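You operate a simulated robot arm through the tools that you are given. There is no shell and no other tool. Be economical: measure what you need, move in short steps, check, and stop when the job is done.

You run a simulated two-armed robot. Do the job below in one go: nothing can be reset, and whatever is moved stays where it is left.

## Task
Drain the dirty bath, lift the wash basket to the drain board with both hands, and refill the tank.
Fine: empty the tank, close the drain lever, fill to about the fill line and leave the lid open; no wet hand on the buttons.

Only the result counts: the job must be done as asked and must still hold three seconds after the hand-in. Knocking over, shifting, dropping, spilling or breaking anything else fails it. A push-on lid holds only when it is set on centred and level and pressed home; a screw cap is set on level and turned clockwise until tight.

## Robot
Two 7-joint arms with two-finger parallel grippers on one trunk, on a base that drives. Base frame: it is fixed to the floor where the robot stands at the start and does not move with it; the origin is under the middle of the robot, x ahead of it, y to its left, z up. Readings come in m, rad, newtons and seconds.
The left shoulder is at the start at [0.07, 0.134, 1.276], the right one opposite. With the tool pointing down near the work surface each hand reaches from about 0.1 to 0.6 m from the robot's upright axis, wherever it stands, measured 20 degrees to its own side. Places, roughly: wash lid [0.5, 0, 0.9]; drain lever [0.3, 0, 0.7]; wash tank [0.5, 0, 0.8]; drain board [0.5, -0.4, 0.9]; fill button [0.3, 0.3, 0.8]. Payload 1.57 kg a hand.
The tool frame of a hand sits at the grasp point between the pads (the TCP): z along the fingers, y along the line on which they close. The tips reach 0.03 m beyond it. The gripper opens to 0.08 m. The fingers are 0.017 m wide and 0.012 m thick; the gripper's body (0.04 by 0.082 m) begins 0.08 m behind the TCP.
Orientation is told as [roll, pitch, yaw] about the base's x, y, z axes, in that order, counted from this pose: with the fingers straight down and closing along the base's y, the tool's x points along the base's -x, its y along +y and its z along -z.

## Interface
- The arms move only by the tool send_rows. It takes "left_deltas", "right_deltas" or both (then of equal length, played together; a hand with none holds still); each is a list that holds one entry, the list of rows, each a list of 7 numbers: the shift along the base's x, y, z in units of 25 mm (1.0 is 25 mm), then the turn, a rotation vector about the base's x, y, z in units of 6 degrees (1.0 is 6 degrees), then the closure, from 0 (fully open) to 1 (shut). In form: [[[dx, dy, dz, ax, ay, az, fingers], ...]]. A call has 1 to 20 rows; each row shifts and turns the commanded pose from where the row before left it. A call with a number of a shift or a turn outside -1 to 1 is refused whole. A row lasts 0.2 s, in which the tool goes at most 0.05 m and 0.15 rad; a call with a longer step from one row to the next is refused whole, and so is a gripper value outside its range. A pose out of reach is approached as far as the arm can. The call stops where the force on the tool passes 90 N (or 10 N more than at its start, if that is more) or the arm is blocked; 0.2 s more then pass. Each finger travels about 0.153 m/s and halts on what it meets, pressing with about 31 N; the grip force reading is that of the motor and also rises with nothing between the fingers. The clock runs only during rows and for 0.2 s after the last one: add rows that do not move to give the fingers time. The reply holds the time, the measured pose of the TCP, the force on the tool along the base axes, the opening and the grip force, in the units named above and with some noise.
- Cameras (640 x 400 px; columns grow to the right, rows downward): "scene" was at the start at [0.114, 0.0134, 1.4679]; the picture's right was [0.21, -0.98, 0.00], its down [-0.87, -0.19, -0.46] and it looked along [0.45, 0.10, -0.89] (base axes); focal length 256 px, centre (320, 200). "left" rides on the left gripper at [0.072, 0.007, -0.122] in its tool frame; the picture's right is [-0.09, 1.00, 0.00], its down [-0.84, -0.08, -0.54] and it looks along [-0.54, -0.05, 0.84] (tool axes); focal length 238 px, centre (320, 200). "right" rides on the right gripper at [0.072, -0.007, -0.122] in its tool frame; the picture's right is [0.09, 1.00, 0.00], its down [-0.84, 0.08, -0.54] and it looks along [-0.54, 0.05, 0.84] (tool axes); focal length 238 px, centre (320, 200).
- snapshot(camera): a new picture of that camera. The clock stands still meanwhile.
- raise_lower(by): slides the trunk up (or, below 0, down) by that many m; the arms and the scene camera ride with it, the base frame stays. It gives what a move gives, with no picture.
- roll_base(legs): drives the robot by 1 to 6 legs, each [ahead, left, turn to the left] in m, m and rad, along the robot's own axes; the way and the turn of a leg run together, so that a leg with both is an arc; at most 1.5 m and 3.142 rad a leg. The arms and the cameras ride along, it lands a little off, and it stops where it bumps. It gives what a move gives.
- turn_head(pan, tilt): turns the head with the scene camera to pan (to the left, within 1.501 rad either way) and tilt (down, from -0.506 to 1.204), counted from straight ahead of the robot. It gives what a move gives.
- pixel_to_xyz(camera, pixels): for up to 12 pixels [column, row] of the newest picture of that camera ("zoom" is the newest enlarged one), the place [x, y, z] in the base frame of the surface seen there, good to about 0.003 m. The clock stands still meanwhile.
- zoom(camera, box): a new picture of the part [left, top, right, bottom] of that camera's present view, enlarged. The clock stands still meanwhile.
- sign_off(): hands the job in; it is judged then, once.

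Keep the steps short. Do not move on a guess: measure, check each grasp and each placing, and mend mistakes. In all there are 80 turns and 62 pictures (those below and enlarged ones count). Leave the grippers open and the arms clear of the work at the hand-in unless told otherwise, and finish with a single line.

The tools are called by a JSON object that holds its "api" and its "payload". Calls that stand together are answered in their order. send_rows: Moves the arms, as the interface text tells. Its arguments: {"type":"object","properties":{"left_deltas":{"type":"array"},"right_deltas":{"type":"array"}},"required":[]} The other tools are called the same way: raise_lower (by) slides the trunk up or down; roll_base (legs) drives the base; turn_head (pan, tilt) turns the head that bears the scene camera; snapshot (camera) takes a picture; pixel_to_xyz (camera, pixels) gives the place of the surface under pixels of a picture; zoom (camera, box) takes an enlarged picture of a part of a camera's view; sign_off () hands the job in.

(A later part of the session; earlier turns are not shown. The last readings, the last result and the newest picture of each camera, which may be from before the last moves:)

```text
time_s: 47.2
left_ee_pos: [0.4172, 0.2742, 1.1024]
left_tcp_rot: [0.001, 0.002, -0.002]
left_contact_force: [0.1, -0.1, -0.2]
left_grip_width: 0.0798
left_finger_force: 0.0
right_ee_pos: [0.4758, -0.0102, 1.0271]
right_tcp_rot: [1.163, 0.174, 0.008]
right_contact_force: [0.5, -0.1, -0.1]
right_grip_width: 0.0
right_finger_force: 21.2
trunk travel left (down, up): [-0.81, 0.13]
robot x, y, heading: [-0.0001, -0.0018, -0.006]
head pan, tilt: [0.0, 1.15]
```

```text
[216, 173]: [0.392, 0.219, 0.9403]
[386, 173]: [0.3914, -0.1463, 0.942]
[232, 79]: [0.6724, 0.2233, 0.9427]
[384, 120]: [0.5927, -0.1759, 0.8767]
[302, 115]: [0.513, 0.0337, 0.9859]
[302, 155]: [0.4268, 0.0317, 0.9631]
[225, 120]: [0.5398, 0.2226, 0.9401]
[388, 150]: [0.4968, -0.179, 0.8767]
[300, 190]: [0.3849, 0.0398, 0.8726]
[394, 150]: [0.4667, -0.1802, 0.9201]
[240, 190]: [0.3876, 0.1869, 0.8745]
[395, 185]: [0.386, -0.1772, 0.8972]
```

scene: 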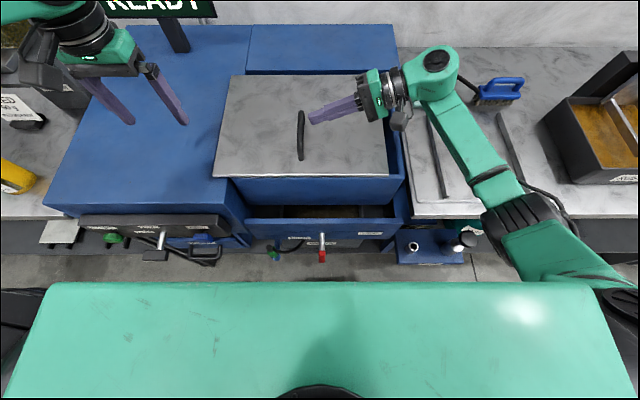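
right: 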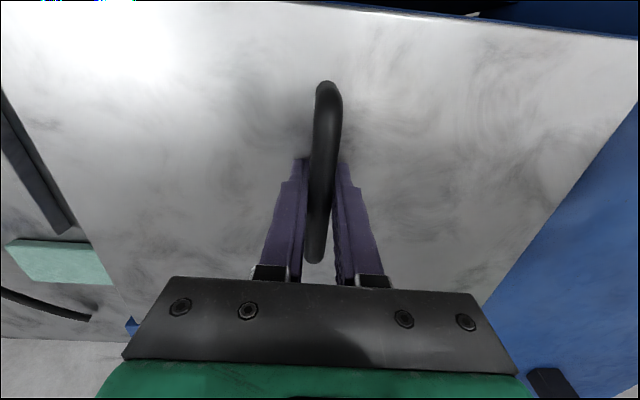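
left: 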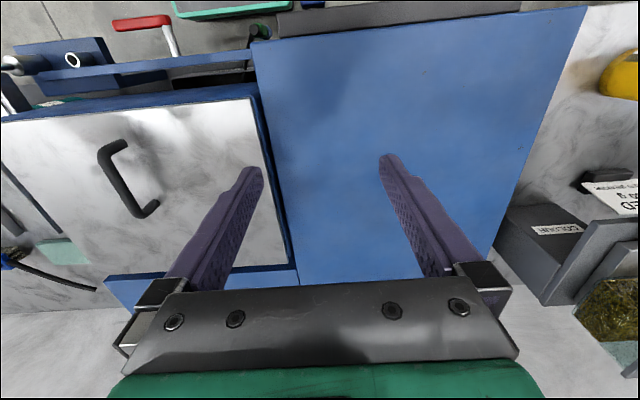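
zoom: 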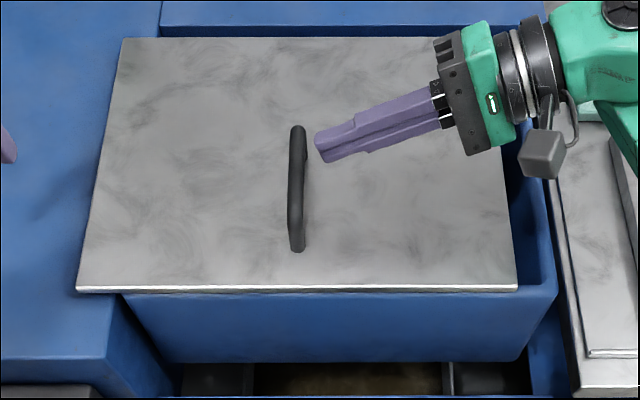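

The lid moved purely in +y, kept flat and square, and resisted lifting. It slides left onto the machine top (z 0.923, just below lid level). I'll withdraw the right hand and bring the left hand over the bar at (0.47, 0.033).

{"api": "send_rows", "payload": {"right_deltas": [[[0, -0.92, 0.4, 0, 0, 0, 1], [0, -0.92, 0.4, 0, 0, 0, 1], [0, -0.92, 0.4, 0, 0, 0, 1], [0, -0.92, 0.4, 0, 0, 0, 1], [0, -0.5, 0.3, -1, -0.4, 0, 1], [0, -0.5, 0.3, -1, -0.4, 0, 0.5], [0, -0.5, 0.3, -1, -0.4, 0, 0], [0, -0.5, 0.3, -1, -0.4, 0, 0], [0, -0.5, 0.3, -1, 0, 0, 0], [0, -0.5, 0, -1, 0, 0, 0], [0, -0.5, 0, -1, 0, 0, 0], [0, -0.5, 0, -1, 0, 0, 0], [0, 0, 0, -1, 0, 0, 0], [0, 0, 0, -1, 0, 0, 0], [0, 0, 0, -1, 0, 0, 0], [0, 0, 0, 0, 0, 0, 0]]], "left_deltas": [[[0, 0, 0, 0, 0, 0, 0], [0, 0, 0, 0, 0, 0, 0], [0, 0, 0, 0, 0, 0, 0], [0, 0, 0, 0, 0, 0, 0], [0.2, -0.9, 0, 0, 0, 0, 0], [0.2, -0.9, 0, 0, 0, 0, 0], [0.2, -0.9, 0, 0, 0, 0, 0], [0.2, -0.9, 0, 0, 0, 0, 0], [0.2, -0.9, 0, 0, 0, 0, 0], [0.2, -0.9, 0, 0, 0, 0, 0], [0.2, -0.9, 0, 0, 0, 0, 0], [0.2, -0.9, -0.4, 0, 0, 0, 0], [0.2, -0.9, -0.4, 0, 0, 0, 0], [0.2, -0.9, -0.4, 0, 0, 0, 0], [0.1, -0.6, -0.4, 0, 0, 0, 0], [0, 0, 0, 0, 0, 0, 0]]]}}

{"api": "snapshot", "payload": {"camera": "left"}}

```text
time_s: 50.6
left_ee_pos: [0.4466, 0.0638, 1.0673]
left_tcp_rot: [-0.002, -0.003, 0.0]
left_contact_force: [0.0, 0.4, -0.8]
left_grip_width: 0.0801
left_finger_force: 0.1
left hand out of reach, approached as far as the arm can: row 14, 15
right_ee_pos: [0.4744, -0.2022, 1.1058]
right_tcp_rot: [0.009, -0.02, -0.021]
right_contact_force: [0.7, 0.1, 0.2]
right_grip_width: 0.0798
right_finger_force: 0.1
trunk travel left (down, up): [-0.81, 0.13]
robot x, y, heading: [0.0039, -0.0026, -0.002]
head pan, tilt: [0.0, 1.15]
```

```text
32 pictures are left
```

left: 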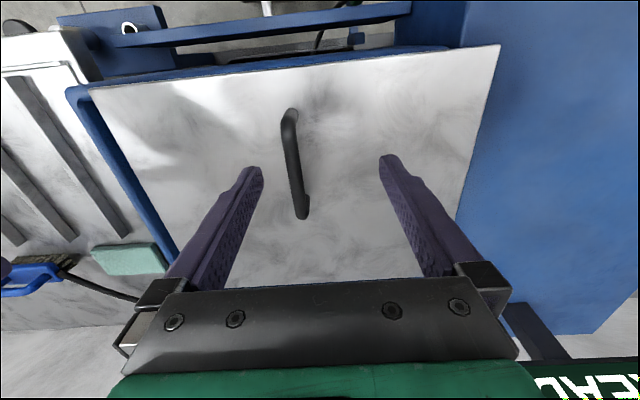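

The left hand is at its inward reach limit. I'll drive the base left 0.15 m so the left hand covers the whole slide.

{"api": "roll_base", "payload": {"legs": [[0, 0.15, 0]]}}

```text
time_s: 52.0
left_ee_pos: [0.4465, 0.2111, 1.0677]
left_tcp_rot: [0.0, -0.001, -0.003]
left_contact_force: [0.3, -0.4, -0.1]
left_grip_width: 0.08
left_finger_force: 0.1
right_ee_pos: [0.4756, -0.0558, 1.1046]
right_tcp_rot: [0.012, -0.021, -0.022]
right_contact_force: [1.1, -0.5, 0.4]
right_grip_width: 0.0799
right_finger_force: 0.1
trunk travel left (down, up): [-0.81, 0.13]
robot x, y, heading: [0.0027, 0.1463, -0.007]
head pan, tilt: [0.0, 1.15]
```

{"api": "send_rows", "payload": {"left_deltas": [[[0.1, 0, 0, 0, 0, 0, 0], [0.1, 0, 0, 0, 0, 0, 0], [0.1, -0.9, 0, 0, 0, 0, 0], [0.1, -0.9, 0, 0, 0, 0, 0], [0.1, -0.9, 0, 0, 0, 0, 0], [0.1, -0.9, 0, 0, 0, 0, 0], [0.1, -0.9, 0, 0, 0, 0, 0], [0.1, -0.9, 0, 0, 0, 0, 0], [0.1, -0.9, 0, 0, 0, 0, 0], [0, -0.8, 0, 0, 0, 0, 0], [0, 0, -0.9, 0, 0, 0, 0], [0, 0, -0.9, 0, 0, 0, 0], [0, 0, -0.9, 0, 0, 0, 0], [0, 0, -0.9, 0, 0, 0, 0], [0, 0, 0, 0, 0, 0, 0]]], "right_deltas": [[[0, -0.9, 0, 0, 0, 0, 0], [0, -0.9, 0, 0, 0, 0, 0], [0, -0.9, 0, 0, 0, 0, 0], [0, -0.9, 0, 0, 0, 0, 0], [0, -0.9, 0, 0, 0, 0, 0], [0, -0.9, 0, 0, 0, 0, 0], [0, -0.9, 0, 0, 0, 0, 0], [0, -0.9, 0, 0, 0, 0, 0], [0, 0, 0, 0, 0, 0, 0], [0, 0, 0, 0, 0, 0, 0], [0, 0, 0, 0, 0, 0, 0], [0, 0, 0, 0, 0, 0, 0], [0, 0, 0, 0, 0, 0, 0], [0, 0, 0, 0, 0, 0, 0], [0, 0, 0, 0, 0, 0, 0]]]}}

{"api": "snapshot", "payload": {"camera": "left"}}

```text
time_s: 55.2
left_ee_pos: [0.395, 0.204, 0.9975]
left_tcp_rot: [-0.004, 0.0, -0.002]
left_contact_force: [-0.1, -0.7, 0.2]
left_grip_width: 0.0798
left_finger_force: 0.0
left hand out of reach, approached as far as the arm can: row 3, 4, 5, 6, 7, 8, 9, 10, 11, 12, 13, 14
right_ee_pos: [0.467, -0.2181, 1.1078]
right_tcp_rot: [-0.012, -0.025, -0.024]
right_contact_force: [-0.1, 0.0, 0.3]
right_grip_width: 0.0801
right_finger_force: 0.1
right hand out of reach, approached as far as the arm can: row 7, 8
trunk travel left (down, up): [-0.81, 0.13]
robot x, y, heading: [0.0019, 0.1464, -0.003]
head pan, tilt: [0.0, 1.15]
```

```text
31 pictures are left
```

left: 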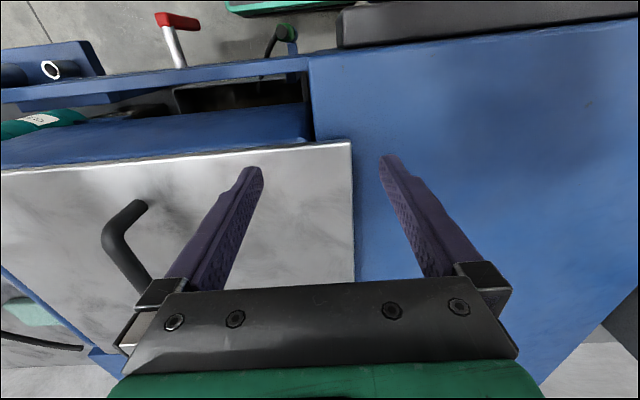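

The left arm can't reach inward low down. The bar is well placed for the right hand (13° to its side). I'll grip with the right hand and raise the left out of the way.

{"api": "send_rows", "payload": {"left_deltas": [[[0, 0.5, 1, 0, 0, 0, 0], [0, 0.5, 1, 0, 0, 0, 0], [0, 0.5, 1, 0, 0, 0, 0], [0, 0.5, 1, 0, 0, 0, 0], [0, 0.5, 0.8, 0, 0, 0, 0], [0, 0.5, 0, 0, 0, 0, 0], [0, 0, 0, 0, 0, 0, 0], [0, 0, 0, 0, 0, 0, 0], [0, 0, 0, 0, 0, 0, 0], [0, 0, 0, 0, 0, 0, 0], [0, 0, 0, 0, 0, 0, 0], [0, 0, 0, 0, 0, 0, 0], [0, 0, 0, 0, 0, 0, 0], [0, 0, 0, 0, 0, 0, 0], [0, 0, 0, 0, 0, 0, 0], [0, 0, 0, 0, 0, 0, 0], [0, 0, 0, 0, 0, 0, 0]]], "right_deltas": [[[0, 0.84, 0, 0.1, 0.2, 0.2, 0], [0, 0.84, 0, 0, 0, 0, 0], [0, 0.84, 0, 0, 0, 0, 0], [0, 0.84, 0, 0, 0, 0, 0], [0, 0.84, 0, 0, 0, 0, 0], [0, 0.84, 0, 0, 0, 0, 0], [0, 0.84, 0, 0, 0, 0, 0], [0, 0.84, 0, 0, 0, 0, 0], [0, 0.84, 0, 0, 0, 0, 0], [0, 0.84, 0, 0, 0, 0, 0], [0, 0.84, 0, 0, 0, 0, 0], [0, 0.84, -0.5, 0, 0, 0, 0], [0, 0, -1, 0, 0, 0, 0], [0, 0, -1, 0, 0, 0, 0], [0, 0, -1, 0, 0, 0, 0], [0, 0, -1, 0, 0, 0, 0], [0, 0, -0.7, 0, 0, 0, 0]]]}}

{"api": "snapshot", "payload": {"camera": "right"}}

```text
time_s: 58.8
left_ee_pos: [0.3957, 0.2793, 1.1163]
left_tcp_rot: [-0.002, -0.003, 0.0]
left_contact_force: [-0.1, 0.0, 0.1]
left_grip_width: 0.08
left_finger_force: 0.1
right_ee_pos: [0.4662, 0.0333, 0.9773]
right_tcp_rot: [0.022, 0.001, 0.003]
right_contact_force: [0.2, 0.2, 1.2]
right_grip_width: 0.08
right_finger_force: 0.0
trunk travel left (down, up): [-0.81, 0.13]
robot x, y, heading: [-0.0001, 0.1399, -0.003]
head pan, tilt: [0.0, 1.15]
```

```text
30 pictures are left
```

right: 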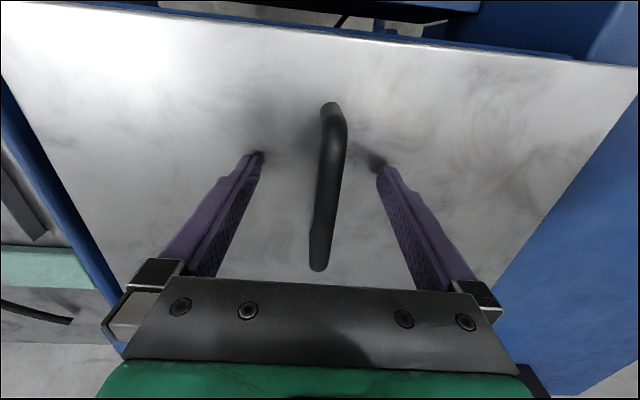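

Bar is between the fingers. I'll close and draw it 5 cm left.

{"api": "send_rows", "payload": {"right_deltas": [[[0, 0, 0, 0, 0, 0, 1], [0, 0, 0, 0, 0, 0, 1], [0, 0, 0, 0, 0, 0, 1], [0, 0.5, 0, 0, 0, 0, 1], [0, 0.5, 0, 0, 0, 0, 1], [0, 0.5, 0, 0, 0, 0, 1], [0, 0.5, 0, 0, 0, 0, 1], [0, 0, 0, 0, 0, 0, 1]]]}}

{"api": "snapshot", "payload": {"camera": "scene"}}

```text
time_s: 60.6
left_ee_pos: [0.3944, 0.2785, 1.1169]
left_tcp_rot: [-0.003, -0.003, -0.003]
left_contact_force: [0.0, -0.6, -0.2]
left_grip_width: 0.0797
left_finger_force: 0.0
right_ee_pos: [0.4661, 0.0859, 0.9774]
right_tcp_rot: [0.022, -0.002, -0.001]
right_contact_force: [0.4, -0.4, 15.1]
right_grip_width: 0.0137
right_finger_force: 30.5
trunk travel left (down, up): [-0.81, 0.13]
robot x, y, heading: [0.0048, 0.1449, -0.002]
head pan, tilt: [0.0, 1.15]
```

```text
29 pictures are left
```

scene: 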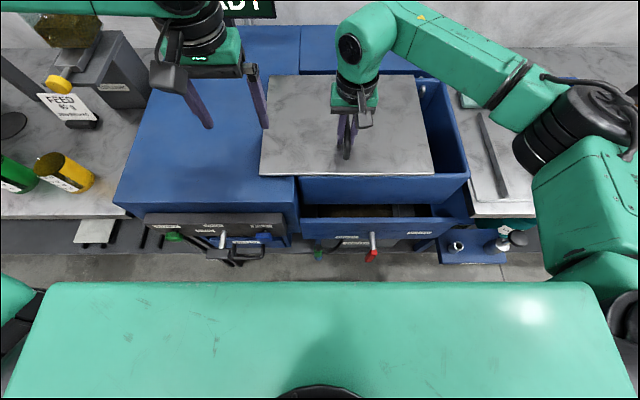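

It slides freely. I'll keep the grip and drive the base left 0.2 m.

{"api": "roll_base", "payload": {"legs": [[0, 0.2, 0]]}}

{"api": "snapshot", "payload": {"camera": "scene"}}

```text
time_s: 62.2
left_ee_pos: [0.393, 0.4773, 1.1174]
left_tcp_rot: [-0.001, -0.005, 0.001]
left_contact_force: [-0.2, 0.4, -0.9]
left_grip_width: 0.0801
left_finger_force: 0.1
right_ee_pos: [0.4654, 0.2832, 0.9765]
right_tcp_rot: [0.022, 0.001, 0.002]
right_contact_force: [-1.7, -3.0, 14.0]
right_grip_width: 0.0136
right_finger_force: 30.1
trunk travel left (down, up): [-0.81, 0.13]
robot x, y, heading: [0.003, 0.3429, 0.0]
head pan, tilt: [0.0, 1.15]
```

```text
28 pictures are left
```

scene: 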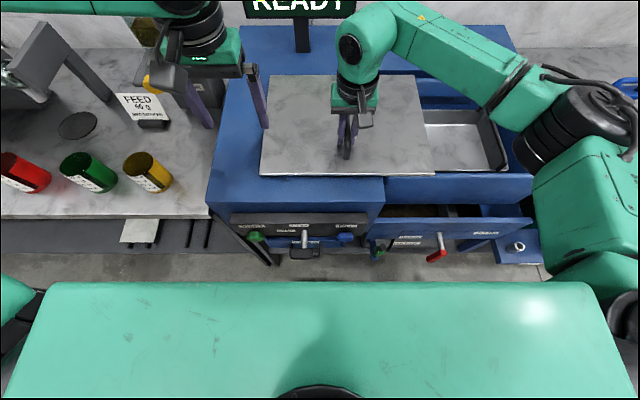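

The basket is visible. I'll draw the lid another 9 cm with the arm.

{"api": "send_rows", "payload": {"right_deltas": [[[0, 0.5, 0, 0, 0, 0, 1], [0, 0.7, 0, 0, 0, 0, 1], [0, 0.8, 0, 0, 0, 0, 1], [0, 0.8, 0, 0, 0, 0, 1], [0, 0.8, 0, 0, 0, 0, 1], [0, 0, 0, 0, 0, 0, 1]]]}}

{"api": "snapshot", "payload": {"camera": "scene"}}

{"api": "pixel_to_xyz", "payload": {"camera": "scene", "pixels": [[440, 172], [425, 85], [265, 170], [280, 80], [215, 200], [240, 90], [500, 165], [460, 120], [428, 118], [480, 178], [460, 160], [485, 120]]}}

```text
time_s: 63.6
left_ee_pos: [0.3939, 0.4775, 1.1176]
left_tcp_rot: [-0.001, -0.003, 0.003]
left_contact_force: [0.6, 0.4, 0.0]
left_grip_width: 0.08
left_finger_force: 0.1
right_ee_pos: [0.4654, 0.3735, 0.9779]
right_tcp_rot: [0.024, -0.001, 0.004]
right_contact_force: [1.0, 0.9, 16.1]
right_grip_width: 0.0137
right_finger_force: 30.2
trunk travel left (down, up): [-0.81, 0.13]
robot x, y, heading: [0.0048, 0.3414, 0.003]
head pan, tilt: [0.0, 1.15]
```

```text
27 pictures are left
```

scene: 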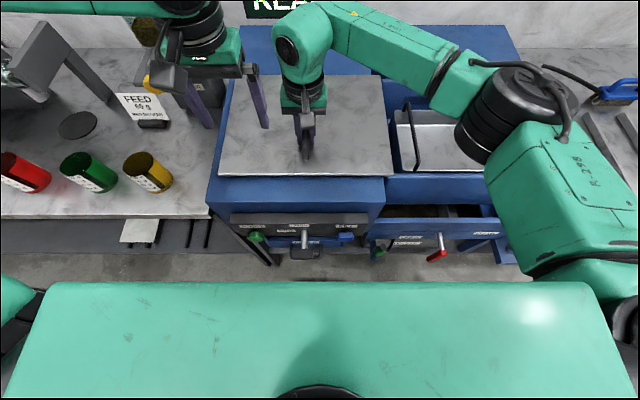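

```text
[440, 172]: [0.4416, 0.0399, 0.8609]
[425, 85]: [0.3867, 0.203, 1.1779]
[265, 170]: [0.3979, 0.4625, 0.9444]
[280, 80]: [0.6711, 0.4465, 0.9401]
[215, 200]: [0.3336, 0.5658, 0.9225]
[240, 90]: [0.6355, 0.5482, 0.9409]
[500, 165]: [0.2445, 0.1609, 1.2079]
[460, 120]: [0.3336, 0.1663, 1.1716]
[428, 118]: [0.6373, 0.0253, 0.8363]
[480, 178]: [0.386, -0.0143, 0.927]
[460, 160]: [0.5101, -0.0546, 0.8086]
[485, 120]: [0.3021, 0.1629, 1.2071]
```

The lid rests wholly on the machine top (left edge y≈0.56, right edge ≈0.19). I'll release, rise, and drive back right to face the basket.

{"api": "send_rows", "payload": {"right_deltas": [[[0, 0, 0, 0, 0, 0, 0], [0, 0, 0, 0, 0, 0, 0], [0, 0, 0, 0, 0, 0, 0], [0, 0, 1, 0, 0, 0, 0], [0, -0.5, 1, 0, 0, 0, 0], [0, -0.5, 1, 0, 0, 0, 0], [0, -0.9, 1, 0, 0, 0, 0], [0, -0.9, 1, 0, 0, 0, 0], [0, -0.9, 0.8, 0, 0, 0, 0]]]}}

{"api": "roll_base", "payload": {"legs": [[0, -0.35, 0]]}}

{"api": "raise_lower", "payload": {"by": 0.1}}

{"api": "snapshot", "payload": {"camera": "scene"}}

```text
time_s: 65.6
left_ee_pos: [0.3946, 0.4776, 1.1175]
left_tcp_rot: [0.0, -0.004, 0.001]
left_contact_force: [-0.4, 0.1, 0.0]
left_grip_width: 0.08
left_finger_force: 0.0
right_ee_pos: [0.466, 0.2825, 1.1198]
right_tcp_rot: [0.021, 0.002, 0.002]
right_contact_force: [0.2, -0.1, -0.1]
right_grip_width: 0.08
right_finger_force: 0.0
trunk travel left (down, up): [-0.81, 0.13]
robot x, y, heading: [0.0008, 0.3434, 0.002]
head pan, tilt: [0.0, 1.15]
```

```text
time_s: 67.9
left_ee_pos: [0.3962, 0.1284, 1.117]
left_tcp_rot: [-0.003, 0.0, -0.004]
left_contact_force: [-0.1, 0.4, 0.2]
left_grip_width: 0.0801
left_finger_force: 0.0
right_ee_pos: [0.4658, -0.0673, 1.1191]
right_tcp_rot: [0.02, 0.002, -0.002]
right_contact_force: [-1.0, -0.6, -0.4]
right_grip_width: 0.0799
right_finger_force: 0.1
trunk travel left (down, up): [-0.81, 0.13]
robot x, y, heading: [0.0023, -0.0065, -0.001]
head pan, tilt: [0.0, 1.15]
```

```text
time_s: 69.2
left_ee_pos: [0.3959, 0.1274, 1.2175]
left_tcp_rot: [-0.001, -0.003, -0.005]
left_contact_force: [-0.7, 0.7, -0.2]
left_grip_width: 0.0801
left_finger_force: 0.0
right_ee_pos: [0.4662, -0.0686, 1.2181]
right_tcp_rot: [0.018, 0.002, -0.004]
right_contact_force: [-0.7, -0.1, 0.7]
right_grip_width: 0.0801
right_finger_force: 0.1
trunk travel left (down, up): [-0.91, 0.03]
robot x, y, heading: [0.0052, -0.0083, -0.01]
head pan, tilt: [0.0, 1.15]
```

```text
26 pictures are left
```

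scene: 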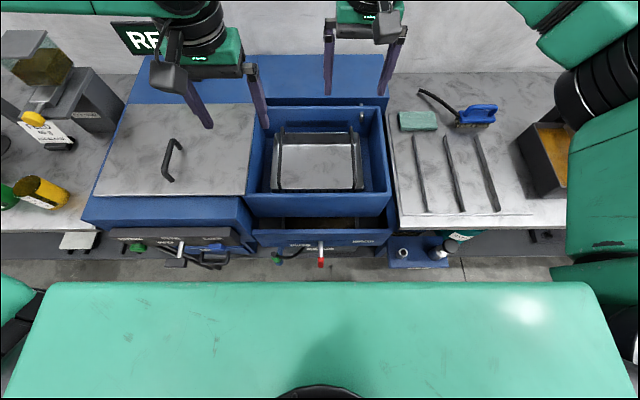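

Zoom in on the tank and basket to see the handles and water.

{"api": "zoom", "payload": {"camera": "scene", "box": [240, 90, 400, 220]}}

{"api": "pixel_to_xyz", "payload": {"camera": "zoom", "pixels": [[160, 170], [140, 400], [470, 160], [490, 395], [320, 220], [320, 300], [320, 385], [100, 250], [530, 250], [150, 280], [485, 280], [320, 170]]}}

```text
3.08 times, centred on (320, 155) of scene
```

zoom: 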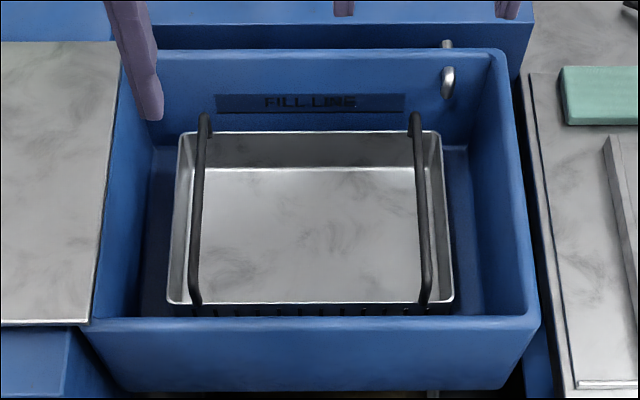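

```text
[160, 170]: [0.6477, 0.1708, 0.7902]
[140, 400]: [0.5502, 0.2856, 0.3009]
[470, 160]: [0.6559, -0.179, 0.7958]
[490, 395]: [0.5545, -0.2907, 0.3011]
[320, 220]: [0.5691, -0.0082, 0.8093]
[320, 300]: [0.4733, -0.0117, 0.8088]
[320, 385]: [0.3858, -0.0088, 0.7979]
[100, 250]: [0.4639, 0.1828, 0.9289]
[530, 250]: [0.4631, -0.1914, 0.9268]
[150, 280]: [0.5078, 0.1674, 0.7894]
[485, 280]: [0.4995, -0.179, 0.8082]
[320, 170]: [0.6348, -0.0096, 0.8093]
```

The tank is empty and the fill line is visible. The basket has two bar handles along x. I'll measure them.

{"api": "pixel_to_xyz", "payload": {"camera": "zoom", "pixels": [[204, 120], [200, 170], [198, 210], [195, 250], [192, 295], [415, 120], [418, 170], [421, 210], [424, 250], [426, 295], [185, 135], [436, 135]]}}

{"api": "pixel_to_xyz", "payload": {"camera": "zoom", "pixels": [[170, 298], [452, 298], [290, 100], [290, 112], [447, 80], [437, 135], [184, 137], [320, 133]]}}

```text
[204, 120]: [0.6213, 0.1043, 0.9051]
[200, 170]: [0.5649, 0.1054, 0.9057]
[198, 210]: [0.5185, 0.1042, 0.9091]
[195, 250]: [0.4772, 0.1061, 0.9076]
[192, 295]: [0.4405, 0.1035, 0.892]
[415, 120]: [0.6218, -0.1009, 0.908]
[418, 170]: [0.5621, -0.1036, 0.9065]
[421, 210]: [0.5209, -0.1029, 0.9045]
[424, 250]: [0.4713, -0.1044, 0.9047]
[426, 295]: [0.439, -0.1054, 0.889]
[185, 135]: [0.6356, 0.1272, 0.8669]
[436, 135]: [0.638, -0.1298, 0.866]
```

```text
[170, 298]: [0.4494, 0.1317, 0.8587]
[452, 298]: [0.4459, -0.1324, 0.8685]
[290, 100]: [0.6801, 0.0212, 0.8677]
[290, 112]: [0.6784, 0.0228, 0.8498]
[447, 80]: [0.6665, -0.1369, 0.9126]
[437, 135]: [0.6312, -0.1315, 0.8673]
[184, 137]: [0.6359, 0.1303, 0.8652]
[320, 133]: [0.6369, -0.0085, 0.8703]
```

Handles: y ±0.104, x 0.44–0.625, top z 0.907. The rim is at y ±0.131, z 0.867. Now I'll measure the drain board and the things on it.

{"api": "zoom", "payload": {"camera": "scene", "box": [380, 80, 560, 230]}}

{"api": "pixel_to_xyz", "payload": {"camera": "scene", "pixels": [[400, 113], [436, 129], [402, 130], [420, 90], [460, 122], [495, 120], [415, 140], [427, 210], [445, 140], [462, 210], [477, 140], [498, 208]]}}

{"api": "pixel_to_xyz", "payload": {"camera": "scene", "pixels": [[389, 120], [396, 212], [402, 212], [530, 212], [515, 130], [400, 160], [440, 180], [520, 130], [545, 180]]}}

```text
2.67 times, centred on (470, 155) of scene
```

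zoom: 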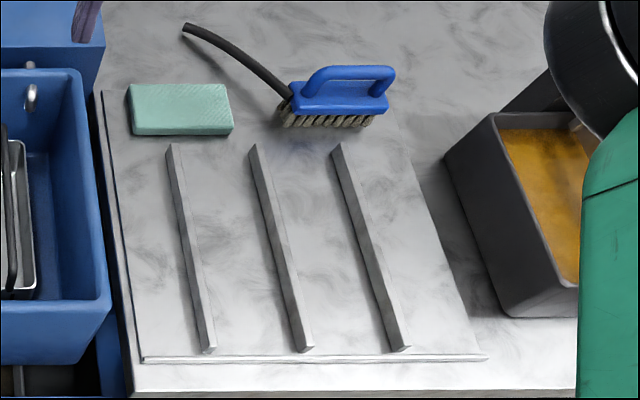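

```text
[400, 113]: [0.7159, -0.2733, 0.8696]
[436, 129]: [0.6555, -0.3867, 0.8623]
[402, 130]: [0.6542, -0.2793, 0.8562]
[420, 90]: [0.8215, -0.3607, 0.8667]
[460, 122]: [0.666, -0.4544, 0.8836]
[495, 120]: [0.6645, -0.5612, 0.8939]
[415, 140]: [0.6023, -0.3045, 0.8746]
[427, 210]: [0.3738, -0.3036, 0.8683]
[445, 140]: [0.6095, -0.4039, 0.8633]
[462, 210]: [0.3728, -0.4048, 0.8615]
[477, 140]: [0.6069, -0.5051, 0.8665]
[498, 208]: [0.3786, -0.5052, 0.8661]
```

```text
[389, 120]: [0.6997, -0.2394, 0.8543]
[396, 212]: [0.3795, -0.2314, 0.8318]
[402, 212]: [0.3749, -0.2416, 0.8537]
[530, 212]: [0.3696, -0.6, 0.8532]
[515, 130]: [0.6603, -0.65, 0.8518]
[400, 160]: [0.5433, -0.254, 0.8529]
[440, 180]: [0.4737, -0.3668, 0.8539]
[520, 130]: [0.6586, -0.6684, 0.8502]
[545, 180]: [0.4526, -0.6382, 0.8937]
```

Plan: use the trunk for the synchronous lift. Lower the trunk 0.15, bring both open hands over the handles at x 0.535, y ±0.104, and look.

{"api": "raise_lower", "payload": {"by": -0.15}}

{"api": "send_rows", "payload": {"left_deltas": [[[0.7, -0.12, 0, 0, 0, 0.05, 0.3], [0.7, -0.12, 0, 0, 0, 0, 0.3], [0.7, -0.12, 0, 0, 0, 0, 0.3], [0.7, -0.12, 0, 0, 0, 0, 0.3], [0.7, -0.12, 0, 0, 0, 0, 0.3], [0.7, -0.12, 0, 0, 0, 0, 0.3], [0.7, -0.12, -0.6, 0, 0, 0, 0.3], [0.7, -0.12, -0.6, 0, 0, 0, 0.3], [0, 0, -0.9, 0, 0, 0, 0.3], [0, 0, -0.9, 0, 0, 0, 0.3], [0, 0, 0, 0, 0, 0, 0.3]]], "right_deltas": [[[0.35, -0.18, 0, -0.17, 0, 0.05, 0.3], [0.35, -0.18, 0, 0, 0, 0, 0.3], [0.35, -0.18, 0, 0, 0, 0, 0.3], [0.35, -0.18, 0, 0, 0, 0, 0.3], [0.35, -0.18, 0, 0, 0, 0, 0.3], [0.35, -0.18, 0, 0, 0, 0, 0.3], [0.35, -0.18, -0.6, 0, 0, 0, 0.3], [0.35, -0.18, -0.6, 0, 0, 0, 0.3], [0, 0, -0.9, 0, 0, 0, 0.3], [0, 0, -0.9, 0, 0, 0, 0.3], [0, 0, 0, 0, 0, 0, 0.3]]]}}

{"api": "snapshot", "payload": {"camera": "left"}}

{"api": "snapshot", "payload": {"camera": "right"}}

```text
time_s: 70.9
left_ee_pos: [0.3949, 0.1265, 1.0679]
left_tcp_rot: [-0.002, -0.002, -0.005]
left_contact_force: [0.2, 0.1, -0.1]
left_grip_width: 0.08
left_finger_force: 0.1
right_ee_pos: [0.4647, -0.0693, 1.0691]
right_tcp_rot: [0.019, 0.002, -0.004]
right_contact_force: [-0.4, 0.7, 0.3]
right_grip_width: 0.0801
right_finger_force: 0.1
trunk travel left (down, up): [-0.76, 0.18]
robot x, y, heading: [0.0025, -0.0079, -0.003]
head pan, tilt: [0.0, 1.15]
```

```text
time_s: 73.3
left_ee_pos: [0.509, 0.1221, 0.9946]
left_tcp_rot: [-0.003, -0.004, 0.001]
left_contact_force: [0.6, -0.3, 0.2]
left_grip_width: 0.0558
left_finger_force: 0.0
left hand out of reach, approached as far as the arm can: row 7, 8, 10
right_ee_pos: [0.5348, -0.1065, 0.997]
right_tcp_rot: [0.002, 0.002, 0.001]
right_contact_force: [0.4, 0.8, -1.0]
right_grip_width: 0.0558
right_finger_force: 0.0
trunk travel left (down, up): [-0.76, 0.18]
robot x, y, heading: [0.0015, -0.0063, -0.001]
head pan, tilt: [0.0, 1.15]
```

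```text
23 pictures are left
```

left: 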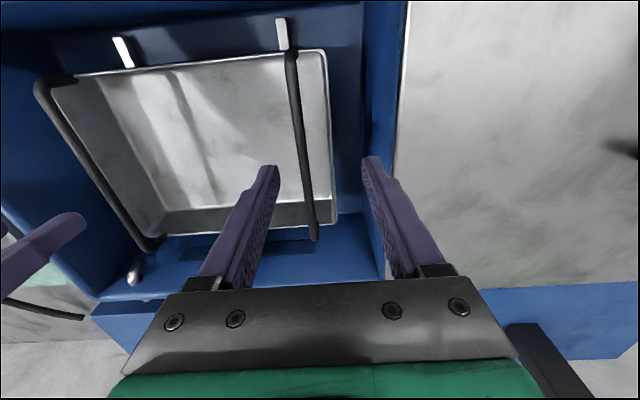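

```text
22 pictures are left
```

right: 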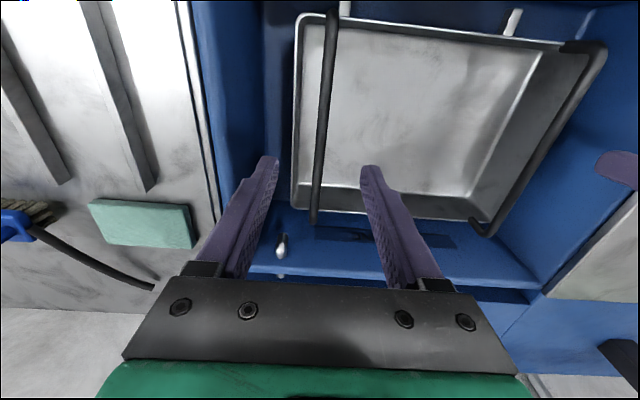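

The left hand stops at x 0.509 (reach). I'll move the base forward 0.05 with the hands safely above everything.

{"api": "roll_base", "payload": {"legs": [[0.05, 0, 0]]}}

```text
time_s: 74.3
left_ee_pos: [0.5564, 0.1243, 0.9962]
left_tcp_rot: [-0.003, -0.01, 0.002]
left_contact_force: [-0.3, 1.1, 0.4]
left_grip_width: 0.056
left_finger_force: 0.1
right_ee_pos: [0.5817, -0.1055, 0.9984]
right_tcp_rot: [0.001, -0.003, 0.003]
right_contact_force: [0.1, -1.3, 0.7]
right_grip_width: 0.056
right_finger_force: 0.0
trunk travel left (down, up): [-0.76, 0.18]
robot x, y, heading: [0.0579, -0.0093, -0.005]
head pan, tilt: [0.0, 1.15]
```

{"api": "send_rows", "payload": {"left_deltas": [[[-0.5, -0.4, 0, 0, 0, 0, 0.3], [-0.5, -0.38, 0, 0, 0, 0, 0.3], [0, 0, 0, 0, 0, 0, 0.3], [0, 0, -0.9, 0, 0, 0, 0.3], [0, 0, -0.9, 0, 0, 0, 0.3], [0, 0, -0.8, 0, 0, 0, 0.3], [0, 0, 0, 0, 0, 0, 0.3]]], "right_deltas": [[[-1, 0, 0, 0, 0, 0, 0.3], [-0.9, 0.04, 0, 0, 0, 0, 0.3], [0, 0, 0, 0, 0, 0, 0.3], [0, 0, -0.9, 0, 0, 0, 0.3], [0, 0, -0.9, 0, 0, 0, 0.3], [0, 0, -0.8, 0, 0, 0, 0.3], [0, 0, 0, 0, 0, 0, 0.3]]]}}

{"api": "snapshot", "payload": {"camera": "left"}}

{"api": "snapshot", "payload": {"camera": "right"}}

```text
time_s: 75.9
left_ee_pos: [0.5274, 0.1142, 0.9345]
left_tcp_rot: [-0.006, -0.003, 0.001]
left_contact_force: [0.1, -0.1, -0.6]
left_grip_width: 0.0559
left_finger_force: 0.1
left hand out of reach, approached as far as the arm can: row 5, 6
right_ee_pos: [0.5368, -0.1044, 0.9305]
right_tcp_rot: [0.001, 0.001, 0.004]
right_contact_force: [0.1, -0.4, 0.9]
right_grip_width: 0.0559
right_finger_force: 0.1
trunk travel left (down, up): [-0.76, 0.18]
robot x, y, heading: [0.0528, -0.0068, -0.005]
head pan, tilt: [0.0, 1.15]
```

```text
21 pictures are left
```

left: 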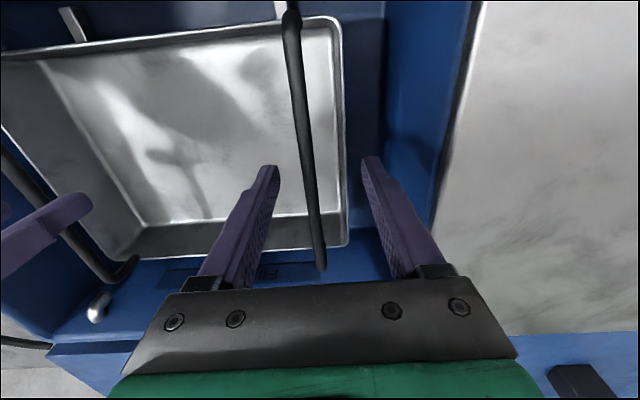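

```text
20 pictures are left
```

right: 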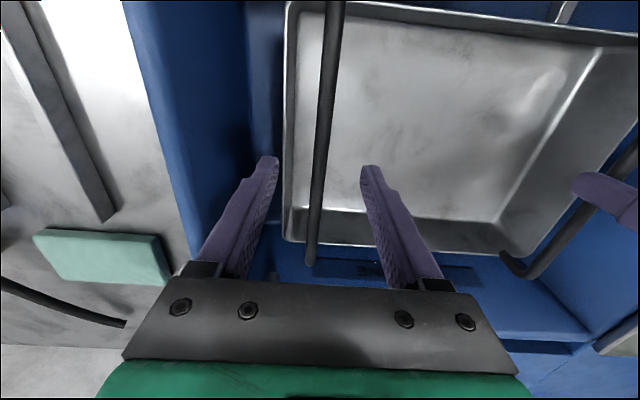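

The left hand hits its limit when low relative to its shoulder. I'll raise both hands 0.07 and lower the trunk by 0.07, which eases the reach, then re-centre.

{"api": "send_rows", "payload": {"left_deltas": [[[0, 0, 1, 0, 0, 0, 0.3], [0, 0, 1, 0, 0, 0, 0.3], [0, 0, 0.8, 0, 0, 0, 0.3], [0.15, -0.2, 0, 0, 0, 0, 0.3], [0.15, -0.2, 0, 0, 0, 0, 0.3], [0, 0, 0, 0, 0, 0, 0.3]]], "right_deltas": [[[0, 0, 1, 0, 0, 0, 0.3], [0, 0, 1, 0, 0, 0, 0.3], [0, 0, 0.95, 0, 0, 0, 0.3], [0, 0, 0, 0, 0, 0, 0.3], [0, 0, 0, 0, 0, 0, 0.3], [0, 0, 0, 0, 0, 0, 0.3]]]}}

{"api": "raise_lower", "payload": {"by": -0.07}}

```text
time_s: 77.3
left_ee_pos: [0.5338, 0.104, 1.0055]
left_tcp_rot: [-0.003, -0.005, 0.002]
left_contact_force: [0.1, 0.8, -0.5]
left_grip_width: 0.0559
left_finger_force: 0.0
right_ee_pos: [0.5377, -0.1033, 1.004]
right_tcp_rot: [0.001, 0.001, 0.003]
right_contact_force: [0.3, -0.3, 0.2]
right_grip_width: 0.0558
right_finger_force: 0.0
trunk travel left (down, up): [-0.76, 0.18]
robot x, y, heading: [0.0547, -0.0078, -0.003]
head pan, tilt: [0.0, 1.15]
```

```text
time_s: 78.3
left_ee_pos: [0.5348, 0.1017, 0.9359]
left_tcp_rot: [-0.004, -0.004, 0.003]
left_contact_force: [0.3, 0.4, 0.3]
left_grip_width: 0.0561
left_finger_force: 0.0
right_ee_pos: [0.5375, -0.1031, 0.9333]
right_tcp_rot: [0.002, 0.002, 0.005]
right_contact_force: [-0.9, 1.0, -0.1]
right_grip_width: 0.0558
right_finger_force: 0.0
trunk travel left (down, up): [-0.69, 0.25]
robot x, y, heading: [0.0518, -0.004, -0.004]
head pan, tilt: [0.0, 1.15]
```

Both hands are centred. Trunk down 0.031, then close both.

{"api": "raise_lower", "payload": {"by": -0.031}}

{"api": "send_rows", "payload": {"left_deltas": [[[0, 0, 0, 0, 0, 0, 1], [0, 0, 0, 0, 0, 0, 1], [0, 0, 0, 0, 0, 0, 1]]], "right_deltas": [[[0, 0, 0, 0, 0, 0, 1], [0, 0, 0, 0, 0, 0, 1], [0, 0, 0, 0, 0, 0, 1]]]}}

{"api": "snapshot", "payload": {"camera": "right"}}

```text
time_s: 79.1
left_ee_pos: [0.5341, 0.1037, 0.9026]
left_tcp_rot: [-0.005, -0.005, 0.003]
left_contact_force: [-0.4, 0.0, -0.8]
left_grip_width: 0.0559
left_finger_force: 0.1
right_ee_pos: [0.5369, -0.1027, 0.9029]
right_tcp_rot: [0.001, 0.003, 0.004]
right_contact_force: [-0.3, -0.3, 0.8]
right_grip_width: 0.056
right_finger_force: 0.1
trunk travel left (down, up): [-0.659, 0.281]
robot x, y, heading: [0.0535, -0.0066, -0.005]
head pan, tilt: [0.0, 1.15]
```

```text
time_s: 79.9
left_ee_pos: [0.5351, 0.1058, 0.9039]
left_tcp_rot: [-0.001, -0.006, 0.003]
left_contact_force: [1.2, 21.2, 1.9]
left_grip_width: 0.0098
left_finger_force: 27.7
right_ee_pos: [0.5382, -0.1049, 0.903]
right_tcp_rot: [-0.003, 0.002, 0.002]
right_contact_force: [-0.6, -19.6, 3.3]
right_grip_width: 0.0093
right_finger_force: 28.0
trunk travel left (down, up): [-0.659, 0.281]
robot x, y, heading: [0.0492, -0.0036, -0.003]
head pan, tilt: [0.0, 1.15]
```

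```text
19 pictures are left
```

right: 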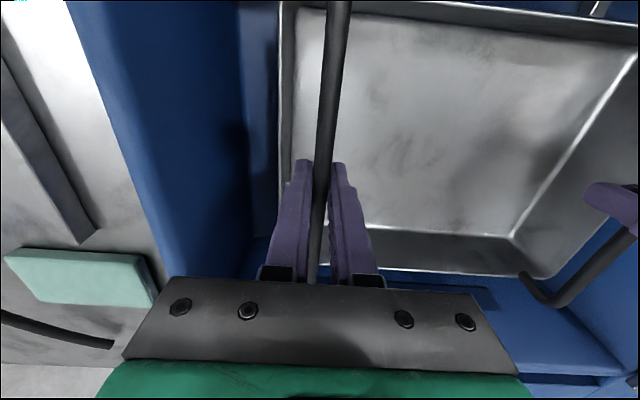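

Both bars are held (about 0.0095 wide). I'll relax the sideways load a little, then lift 2 cm by trunk and check.

{"api": "send_rows", "payload": {"left_deltas": [[[0, 0.1, 0, 0, 0, 0, 1], [0, 0, 0, 0, 0, 0, 1]]], "right_deltas": [[[0, -0.1, 0, 0, 0, 0, 1], [0, 0, 0, 0, 0, 0, 1]]]}}

{"api": "raise_lower", "payload": {"by": 0.03}}

{"api": "snapshot", "payload": {"camera": "scene"}}

```text
time_s: 80.5
left_ee_pos: [0.5348, 0.1045, 0.903]
left_tcp_rot: [-0.005, -0.005, 0.0]
left_contact_force: [0.9, 3.0, 0.0]
left_grip_width: 0.0097
left_finger_force: 28.3
right_ee_pos: [0.5377, -0.105, 0.9012]
right_tcp_rot: [0.005, 0.001, 0.004]
right_contact_force: [0.8, -3.1, 3.7]
right_grip_width: 0.0095
right_finger_force: 27.5
trunk travel left (down, up): [-0.659, 0.281]
robot x, y, heading: [0.0503, -0.0044, -0.004]
head pan, tilt: [0.0, 1.15]
```

```text
time_s: 81.3
left_ee_pos: [0.535, 0.1061, 0.934]
left_tcp_rot: [-0.004, -0.003, 0.0]
left_contact_force: [-0.7, -8.2, -4.2]
left_grip_width: 0.0097
left_finger_force: 27.8
right_ee_pos: [0.5396, -0.1042, 0.9316]
right_tcp_rot: [0.006, 0.005, 0.005]
right_contact_force: [0.0, 7.5, -3.7]
right_grip_width: 0.0095
right_finger_force: 28.0
trunk travel left (down, up): [-0.689, 0.251]
robot x, y, heading: [0.0504, -0.008, 0.001]
head pan, tilt: [0.0, 1.15]
```

```text
18 pictures are left
```

scene: 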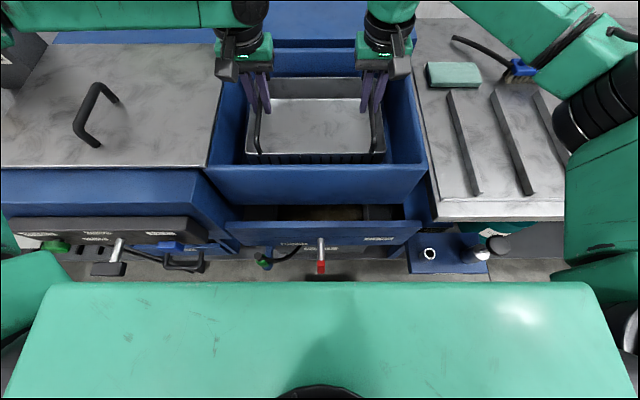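

The basket lifts evenly and is light (about 4 N a hand). Up another 0.13, then check.

{"api": "raise_lower", "payload": {"by": 0.13}}

{"api": "snapshot", "payload": {"camera": "scene"}}

{"api": "pixel_to_xyz", "payload": {"camera": "scene", "pixels": [[265, 150], [375, 150], [320, 150], [320, 160], [320, 120]]}}

```text
time_s: 82.8
left_ee_pos: [0.5338, 0.1068, 1.0629]
left_tcp_rot: [-0.006, -0.004, -0.001]
left_contact_force: [0.7, -26.1, -3.3]
left_grip_width: 0.0097
left_finger_force: 28.2
right_ee_pos: [0.5387, -0.1035, 1.0626]
right_tcp_rot: [0.005, 0.003, 0.006]
right_contact_force: [-0.2, 25.7, -4.1]
right_grip_width: 0.0097
right_finger_force: 27.7
trunk travel left (down, up): [-0.819, 0.121]
robot x, y, heading: [0.0573, -0.0089, -0.005]
head pan, tilt: [0.0, 1.15]
```

```text
17 pictures are left
```

scene: 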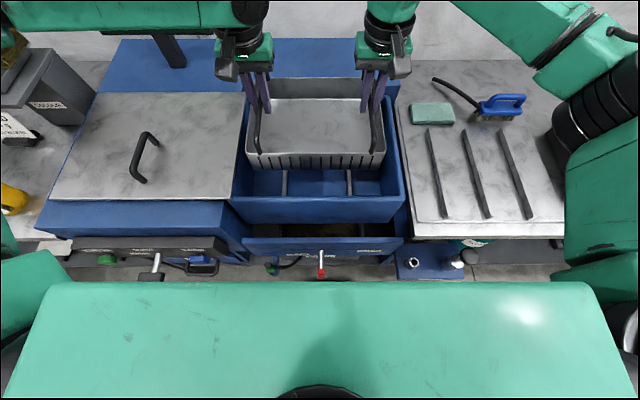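

```text
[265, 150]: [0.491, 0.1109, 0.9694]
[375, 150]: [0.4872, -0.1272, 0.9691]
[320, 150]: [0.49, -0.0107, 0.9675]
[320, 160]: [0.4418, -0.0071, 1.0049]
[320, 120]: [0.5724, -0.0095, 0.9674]
```

The basket bottom is at about z 0.955, above the rim at 0.929. Before driving I'll relax the squeeze and check the right forearm height against the rust box.

{"api": "send_rows", "payload": {"left_deltas": [[[0, -0.1, 0, 0, 0, 0, 1], [0, 0, 0, 0, 0, 0, 1]]], "right_deltas": [[[0, 0.1, 0, 0, 0, 0, 1], [0, 0, 0, 0, 0, 0, 1]]]}}

{"api": "pixel_to_xyz", "payload": {"camera": "scene", "pixels": [[500, 20], [545, 80], [560, 105], [600, 100], [560, 150], [620, 150], [620, 60], [600, 220], [590, 70]]}}

```text
time_s: 83.4
left_ee_pos: [0.5352, 0.1053, 1.0632]
left_tcp_rot: [-0.002, -0.002, 0.005]
left_contact_force: [-0.7, -3.4, -3.8]
left_grip_width: 0.0097
left_finger_force: 28.1
right_ee_pos: [0.5367, -0.1053, 1.0609]
right_tcp_rot: [-0.002, 0.004, 0.001]
right_contact_force: [1.1, 3.4, -3.2]
right_grip_width: 0.0097
right_finger_force: 27.9
trunk travel left (down, up): [-0.819, 0.121]
robot x, y, heading: [0.0504, -0.0036, -0.007]
head pan, tilt: [0.0, 1.15]
```

```text
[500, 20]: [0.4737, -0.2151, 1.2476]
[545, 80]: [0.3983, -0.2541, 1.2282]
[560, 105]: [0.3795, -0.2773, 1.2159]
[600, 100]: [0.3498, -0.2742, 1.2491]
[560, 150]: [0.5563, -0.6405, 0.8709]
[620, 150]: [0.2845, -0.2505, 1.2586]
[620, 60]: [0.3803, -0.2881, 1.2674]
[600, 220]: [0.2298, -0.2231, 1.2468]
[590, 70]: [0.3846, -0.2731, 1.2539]
```

The forearm is well above everything. Drive right 0.40.

{"api": "roll_base", "payload": {"legs": [[0, -0.4, 0]]}}

{"api": "snapshot", "payload": {"camera": "scene"}}

```text
time_s: 86.0
left_ee_pos: [0.533, -0.3057, 1.0615]
left_tcp_rot: [0.0, -0.003, 0.003]
left_contact_force: [-0.6, 31.3, -4.5]
left_grip_width: 0.0097
left_finger_force: 28.3
right_ee_pos: [0.5358, -0.5155, 1.0624]
right_tcp_rot: [-0.005, 0.005, 0.003]
right_contact_force: [1.1, -29.8, -3.8]
right_grip_width: 0.0096
right_finger_force: 28.1
trunk travel left (down, up): [-0.819, 0.121]
robot x, y, heading: [0.0476, -0.4182, -0.005]
head pan, tilt: [0.0, 1.15]
```

```text
16 pictures are left
```

scene: 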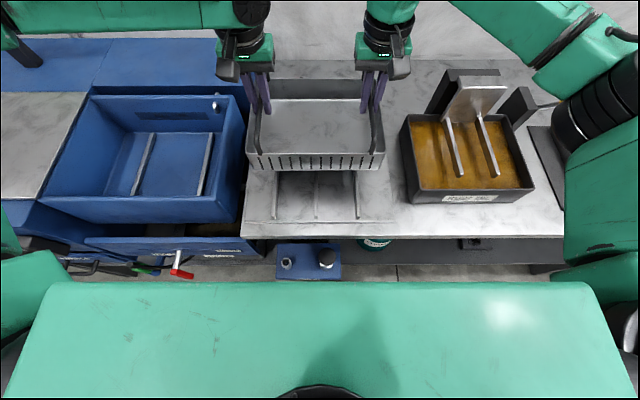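

The basket is centred over the strips (y≈-0.41). I'll shift x by -0.045 to stay clear of the sponge, relax the squeeze, then lower the trunk 0.07.

{"api": "send_rows", "payload": {"left_deltas": [[[-0.45, 0.1, 0, 0, 0, 0, 1], [-0.45, 0, 0, 0, 0, 0, 1], [-0.45, 0, 0, 0, 0, 0, 1], [-0.45, 0, 0, 0, 0, 0, 1], [0, 0, 0, 0, 0, 0, 1]]], "right_deltas": [[[-0.45, -0.1, 0, 0, 0, 0, 1], [-0.45, 0, 0, 0, 0, 0, 1], [-0.45, 0, 0, 0, 0, 0, 1], [-0.45, 0, 0, 0, 0, 0, 1], [0, 0, 0, 0, 0, 0, 1]]]}}

{"api": "raise_lower", "payload": {"by": -0.07}}

{"api": "snapshot", "payload": {"camera": "scene"}}

```text
time_s: 87.2
left_ee_pos: [0.4887, -0.3063, 1.063]
left_tcp_rot: [-0.008, -0.002, 0.002]
left_contact_force: [-0.6, -35.6, -3.5]
left_grip_width: 0.0096
left_finger_force: 27.7
right_ee_pos: [0.492, -0.5166, 1.0603]
right_tcp_rot: [0.005, 0.003, 0.006]
right_contact_force: [0.0, 34.6, -3.3]
right_grip_width: 0.0098
right_finger_force: 27.8
trunk travel left (down, up): [-0.819, 0.121]
robot x, y, heading: [0.0498, -0.4188, -0.003]
head pan, tilt: [0.0, 1.15]
```

```text
time_s: 88.3
left_ee_pos: [0.4882, -0.3058, 0.9938]
left_tcp_rot: [-0.006, -0.006, 0.003]
left_contact_force: [-0.9, -35.3, -4.7]
left_grip_width: 0.0095
left_finger_force: 27.8
right_ee_pos: [0.4916, -0.5163, 0.992]
right_tcp_rot: [0.004, -0.001, 0.006]
right_contact_force: [0.3, 35.1, -3.1]
right_grip_width: 0.0093
right_finger_force: 28.0
trunk travel left (down, up): [-0.749, 0.191]
robot x, y, heading: [0.052, -0.4171, -0.004]
head pan, tilt: [0.0, 1.15]
```

```text
15 pictures are left
```

scene: 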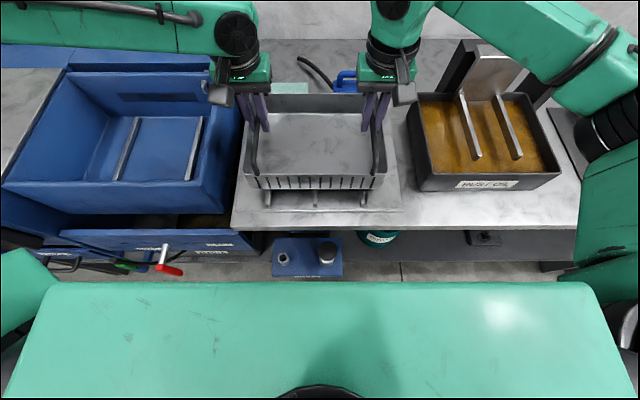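

Relax the squeeze and measure the gap below the basket.

{"api": "send_rows", "payload": {"left_deltas": [[[0, -0.05, 0, 0, 0, 0, 1], [0, 0, 0, 0, 0, 0, 1]]], "right_deltas": [[[0, 0.05, 0, 0, 0, 0, 1], [0, 0, 0, 0, 0, 0, 1]]]}}

{"api": "pixel_to_xyz", "payload": {"camera": "scene", "pixels": [[315, 176], [315, 186], [260, 186], [372, 186], [267, 200], [365, 200], [315, 140]]}}

{"api": "raise_lower", "payload": {"by": -0.014}}

```text
time_s: 88.9
left_ee_pos: [0.4875, -0.3067, 0.9933]
left_tcp_rot: [-0.002, -0.005, 0.004]
left_contact_force: [-0.3, -26.0, -3.5]
left_grip_width: 0.0096
left_finger_force: 28.0
right_ee_pos: [0.4907, -0.5171, 0.9918]
right_tcp_rot: [0.001, 0.003, -0.001]
right_contact_force: [0.1, 26.2, -3.2]
right_grip_width: 0.0095
right_finger_force: 28.0
trunk travel left (down, up): [-0.749, 0.191]
robot x, y, heading: [0.0503, -0.4193, 0.001]
head pan, tilt: [0.0, 1.15]
```

```text
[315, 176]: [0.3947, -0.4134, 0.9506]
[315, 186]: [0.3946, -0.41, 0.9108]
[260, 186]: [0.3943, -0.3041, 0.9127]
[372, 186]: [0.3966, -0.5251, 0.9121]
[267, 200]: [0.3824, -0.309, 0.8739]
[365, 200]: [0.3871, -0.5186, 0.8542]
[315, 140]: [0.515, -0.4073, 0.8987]
```

```text
time_s: 89.5
left_ee_pos: [0.488, -0.3058, 0.9783]
left_tcp_rot: [-0.003, -0.003, 0.004]
left_contact_force: [-0.4, -24.3, -3.9]
left_grip_width: 0.0094
left_finger_force: 28.3
right_ee_pos: [0.4913, -0.5172, 0.9765]
right_tcp_rot: [-0.001, 0.005, 0.003]
right_contact_force: [-0.1, 23.4, -4.1]
right_grip_width: 0.0095
right_finger_force: 27.4
trunk travel left (down, up): [-0.735, 0.205]
robot x, y, heading: [0.0502, -0.4218, -0.004]
head pan, tilt: [0.0, 1.15]
```

{"api": "raise_lower", "payload": {"by": -0.007}}

```text
time_s: 90.0
left_ee_pos: [0.4873, -0.3065, 0.9751]
left_tcp_rot: [0.001, -0.007, 0.003]
left_contact_force: [3.7, -20.5, 6.8]
left_grip_width: 0.0094
left_finger_force: 28.3
right_ee_pos: [0.4898, -0.5155, 0.9738]
right_tcp_rot: [0.001, -0.002, 0.003]
right_contact_force: [4.4, 20.4, 11.9]
right_grip_width: 0.0095
right_finger_force: 27.9
trunk travel left (down, up): [-0.728, 0.212]
robot x, y, heading: [0.048, -0.4193, -0.006]
head pan, tilt: [0.0, 1.15]
```

Contact made (upward forces), so the basket stands on the strips. I'll open both hands slightly together, then rise.

{"api": "send_rows", "payload": {"left_deltas": [[[0, 0, 0, 0, 0, 0, 0.65], [0, 0, 0, 0, 0, 0, 0.65], [0, 0, 0.6, 0, 0, 0, 0.65], [0, 0, 0.8, 0, 0, 0, 0.65], [0, 0, 1, 0, 0, 0, 0.5], [0, 0, 1, 0, 0, 0, 0], [0, 0, 0.5, 0, 0, 0, 0]]], "right_deltas": [[[0, 0, 0, 0, 0, 0, 0.65], [0, 0, 0, 0, 0, 0, 0.65], [0, 0, 0.6, 0, 0, 0, 0.65], [0, 0, 0.8, 0, 0, 0, 0.65], [0, 0, 1, 0, 0, 0, 0.5], [0, 0, 1, 0, 0, 0, 0], [0, 0, 0.5, 0, 0, 0, 0]]]}}

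{"api": "snapshot", "payload": {"camera": "scene"}}

{"api": "pixel_to_xyz", "payload": {"camera": "scene", "pixels": [[290, 160], [350, 160], [315, 140], [315, 120], [270, 140], [360, 140], [125, 160], [150, 120]]}}

```text
time_s: 91.7
left_ee_pos: [0.4861, -0.3063, 1.0709]
left_tcp_rot: [-0.001, -0.002, 0.002]
left_contact_force: [-0.3, 0.2, 0.6]
left_grip_width: 0.0799
left_finger_force: 0.0
right_ee_pos: [0.4906, -0.5176, 1.0684]
right_tcp_rot: [-0.001, 0.001, 0.001]
right_contact_force: [0.7, 0.0, 0.6]
right_grip_width: 0.0799
right_finger_force: 0.0
trunk travel left (down, up): [-0.728, 0.212]
robot x, y, heading: [0.0518, -0.4211, -0.006]
head pan, tilt: [0.0, 1.15]
```

```text
14 pictures are left
```

scene: 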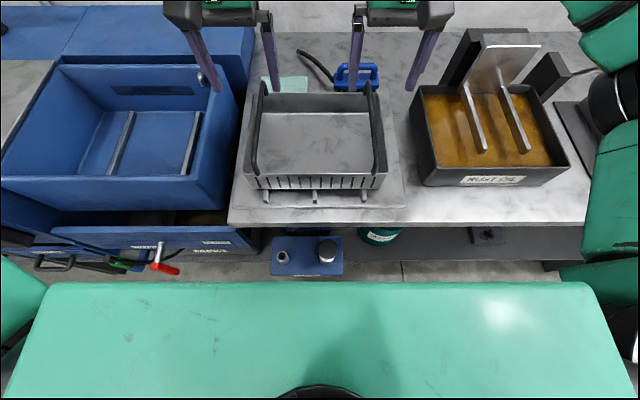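

```text
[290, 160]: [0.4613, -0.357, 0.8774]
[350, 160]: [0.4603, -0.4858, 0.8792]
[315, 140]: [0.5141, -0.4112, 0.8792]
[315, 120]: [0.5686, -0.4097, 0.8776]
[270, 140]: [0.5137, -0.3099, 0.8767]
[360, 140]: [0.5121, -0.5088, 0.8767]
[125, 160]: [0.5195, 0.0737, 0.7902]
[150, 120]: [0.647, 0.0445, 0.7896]
```

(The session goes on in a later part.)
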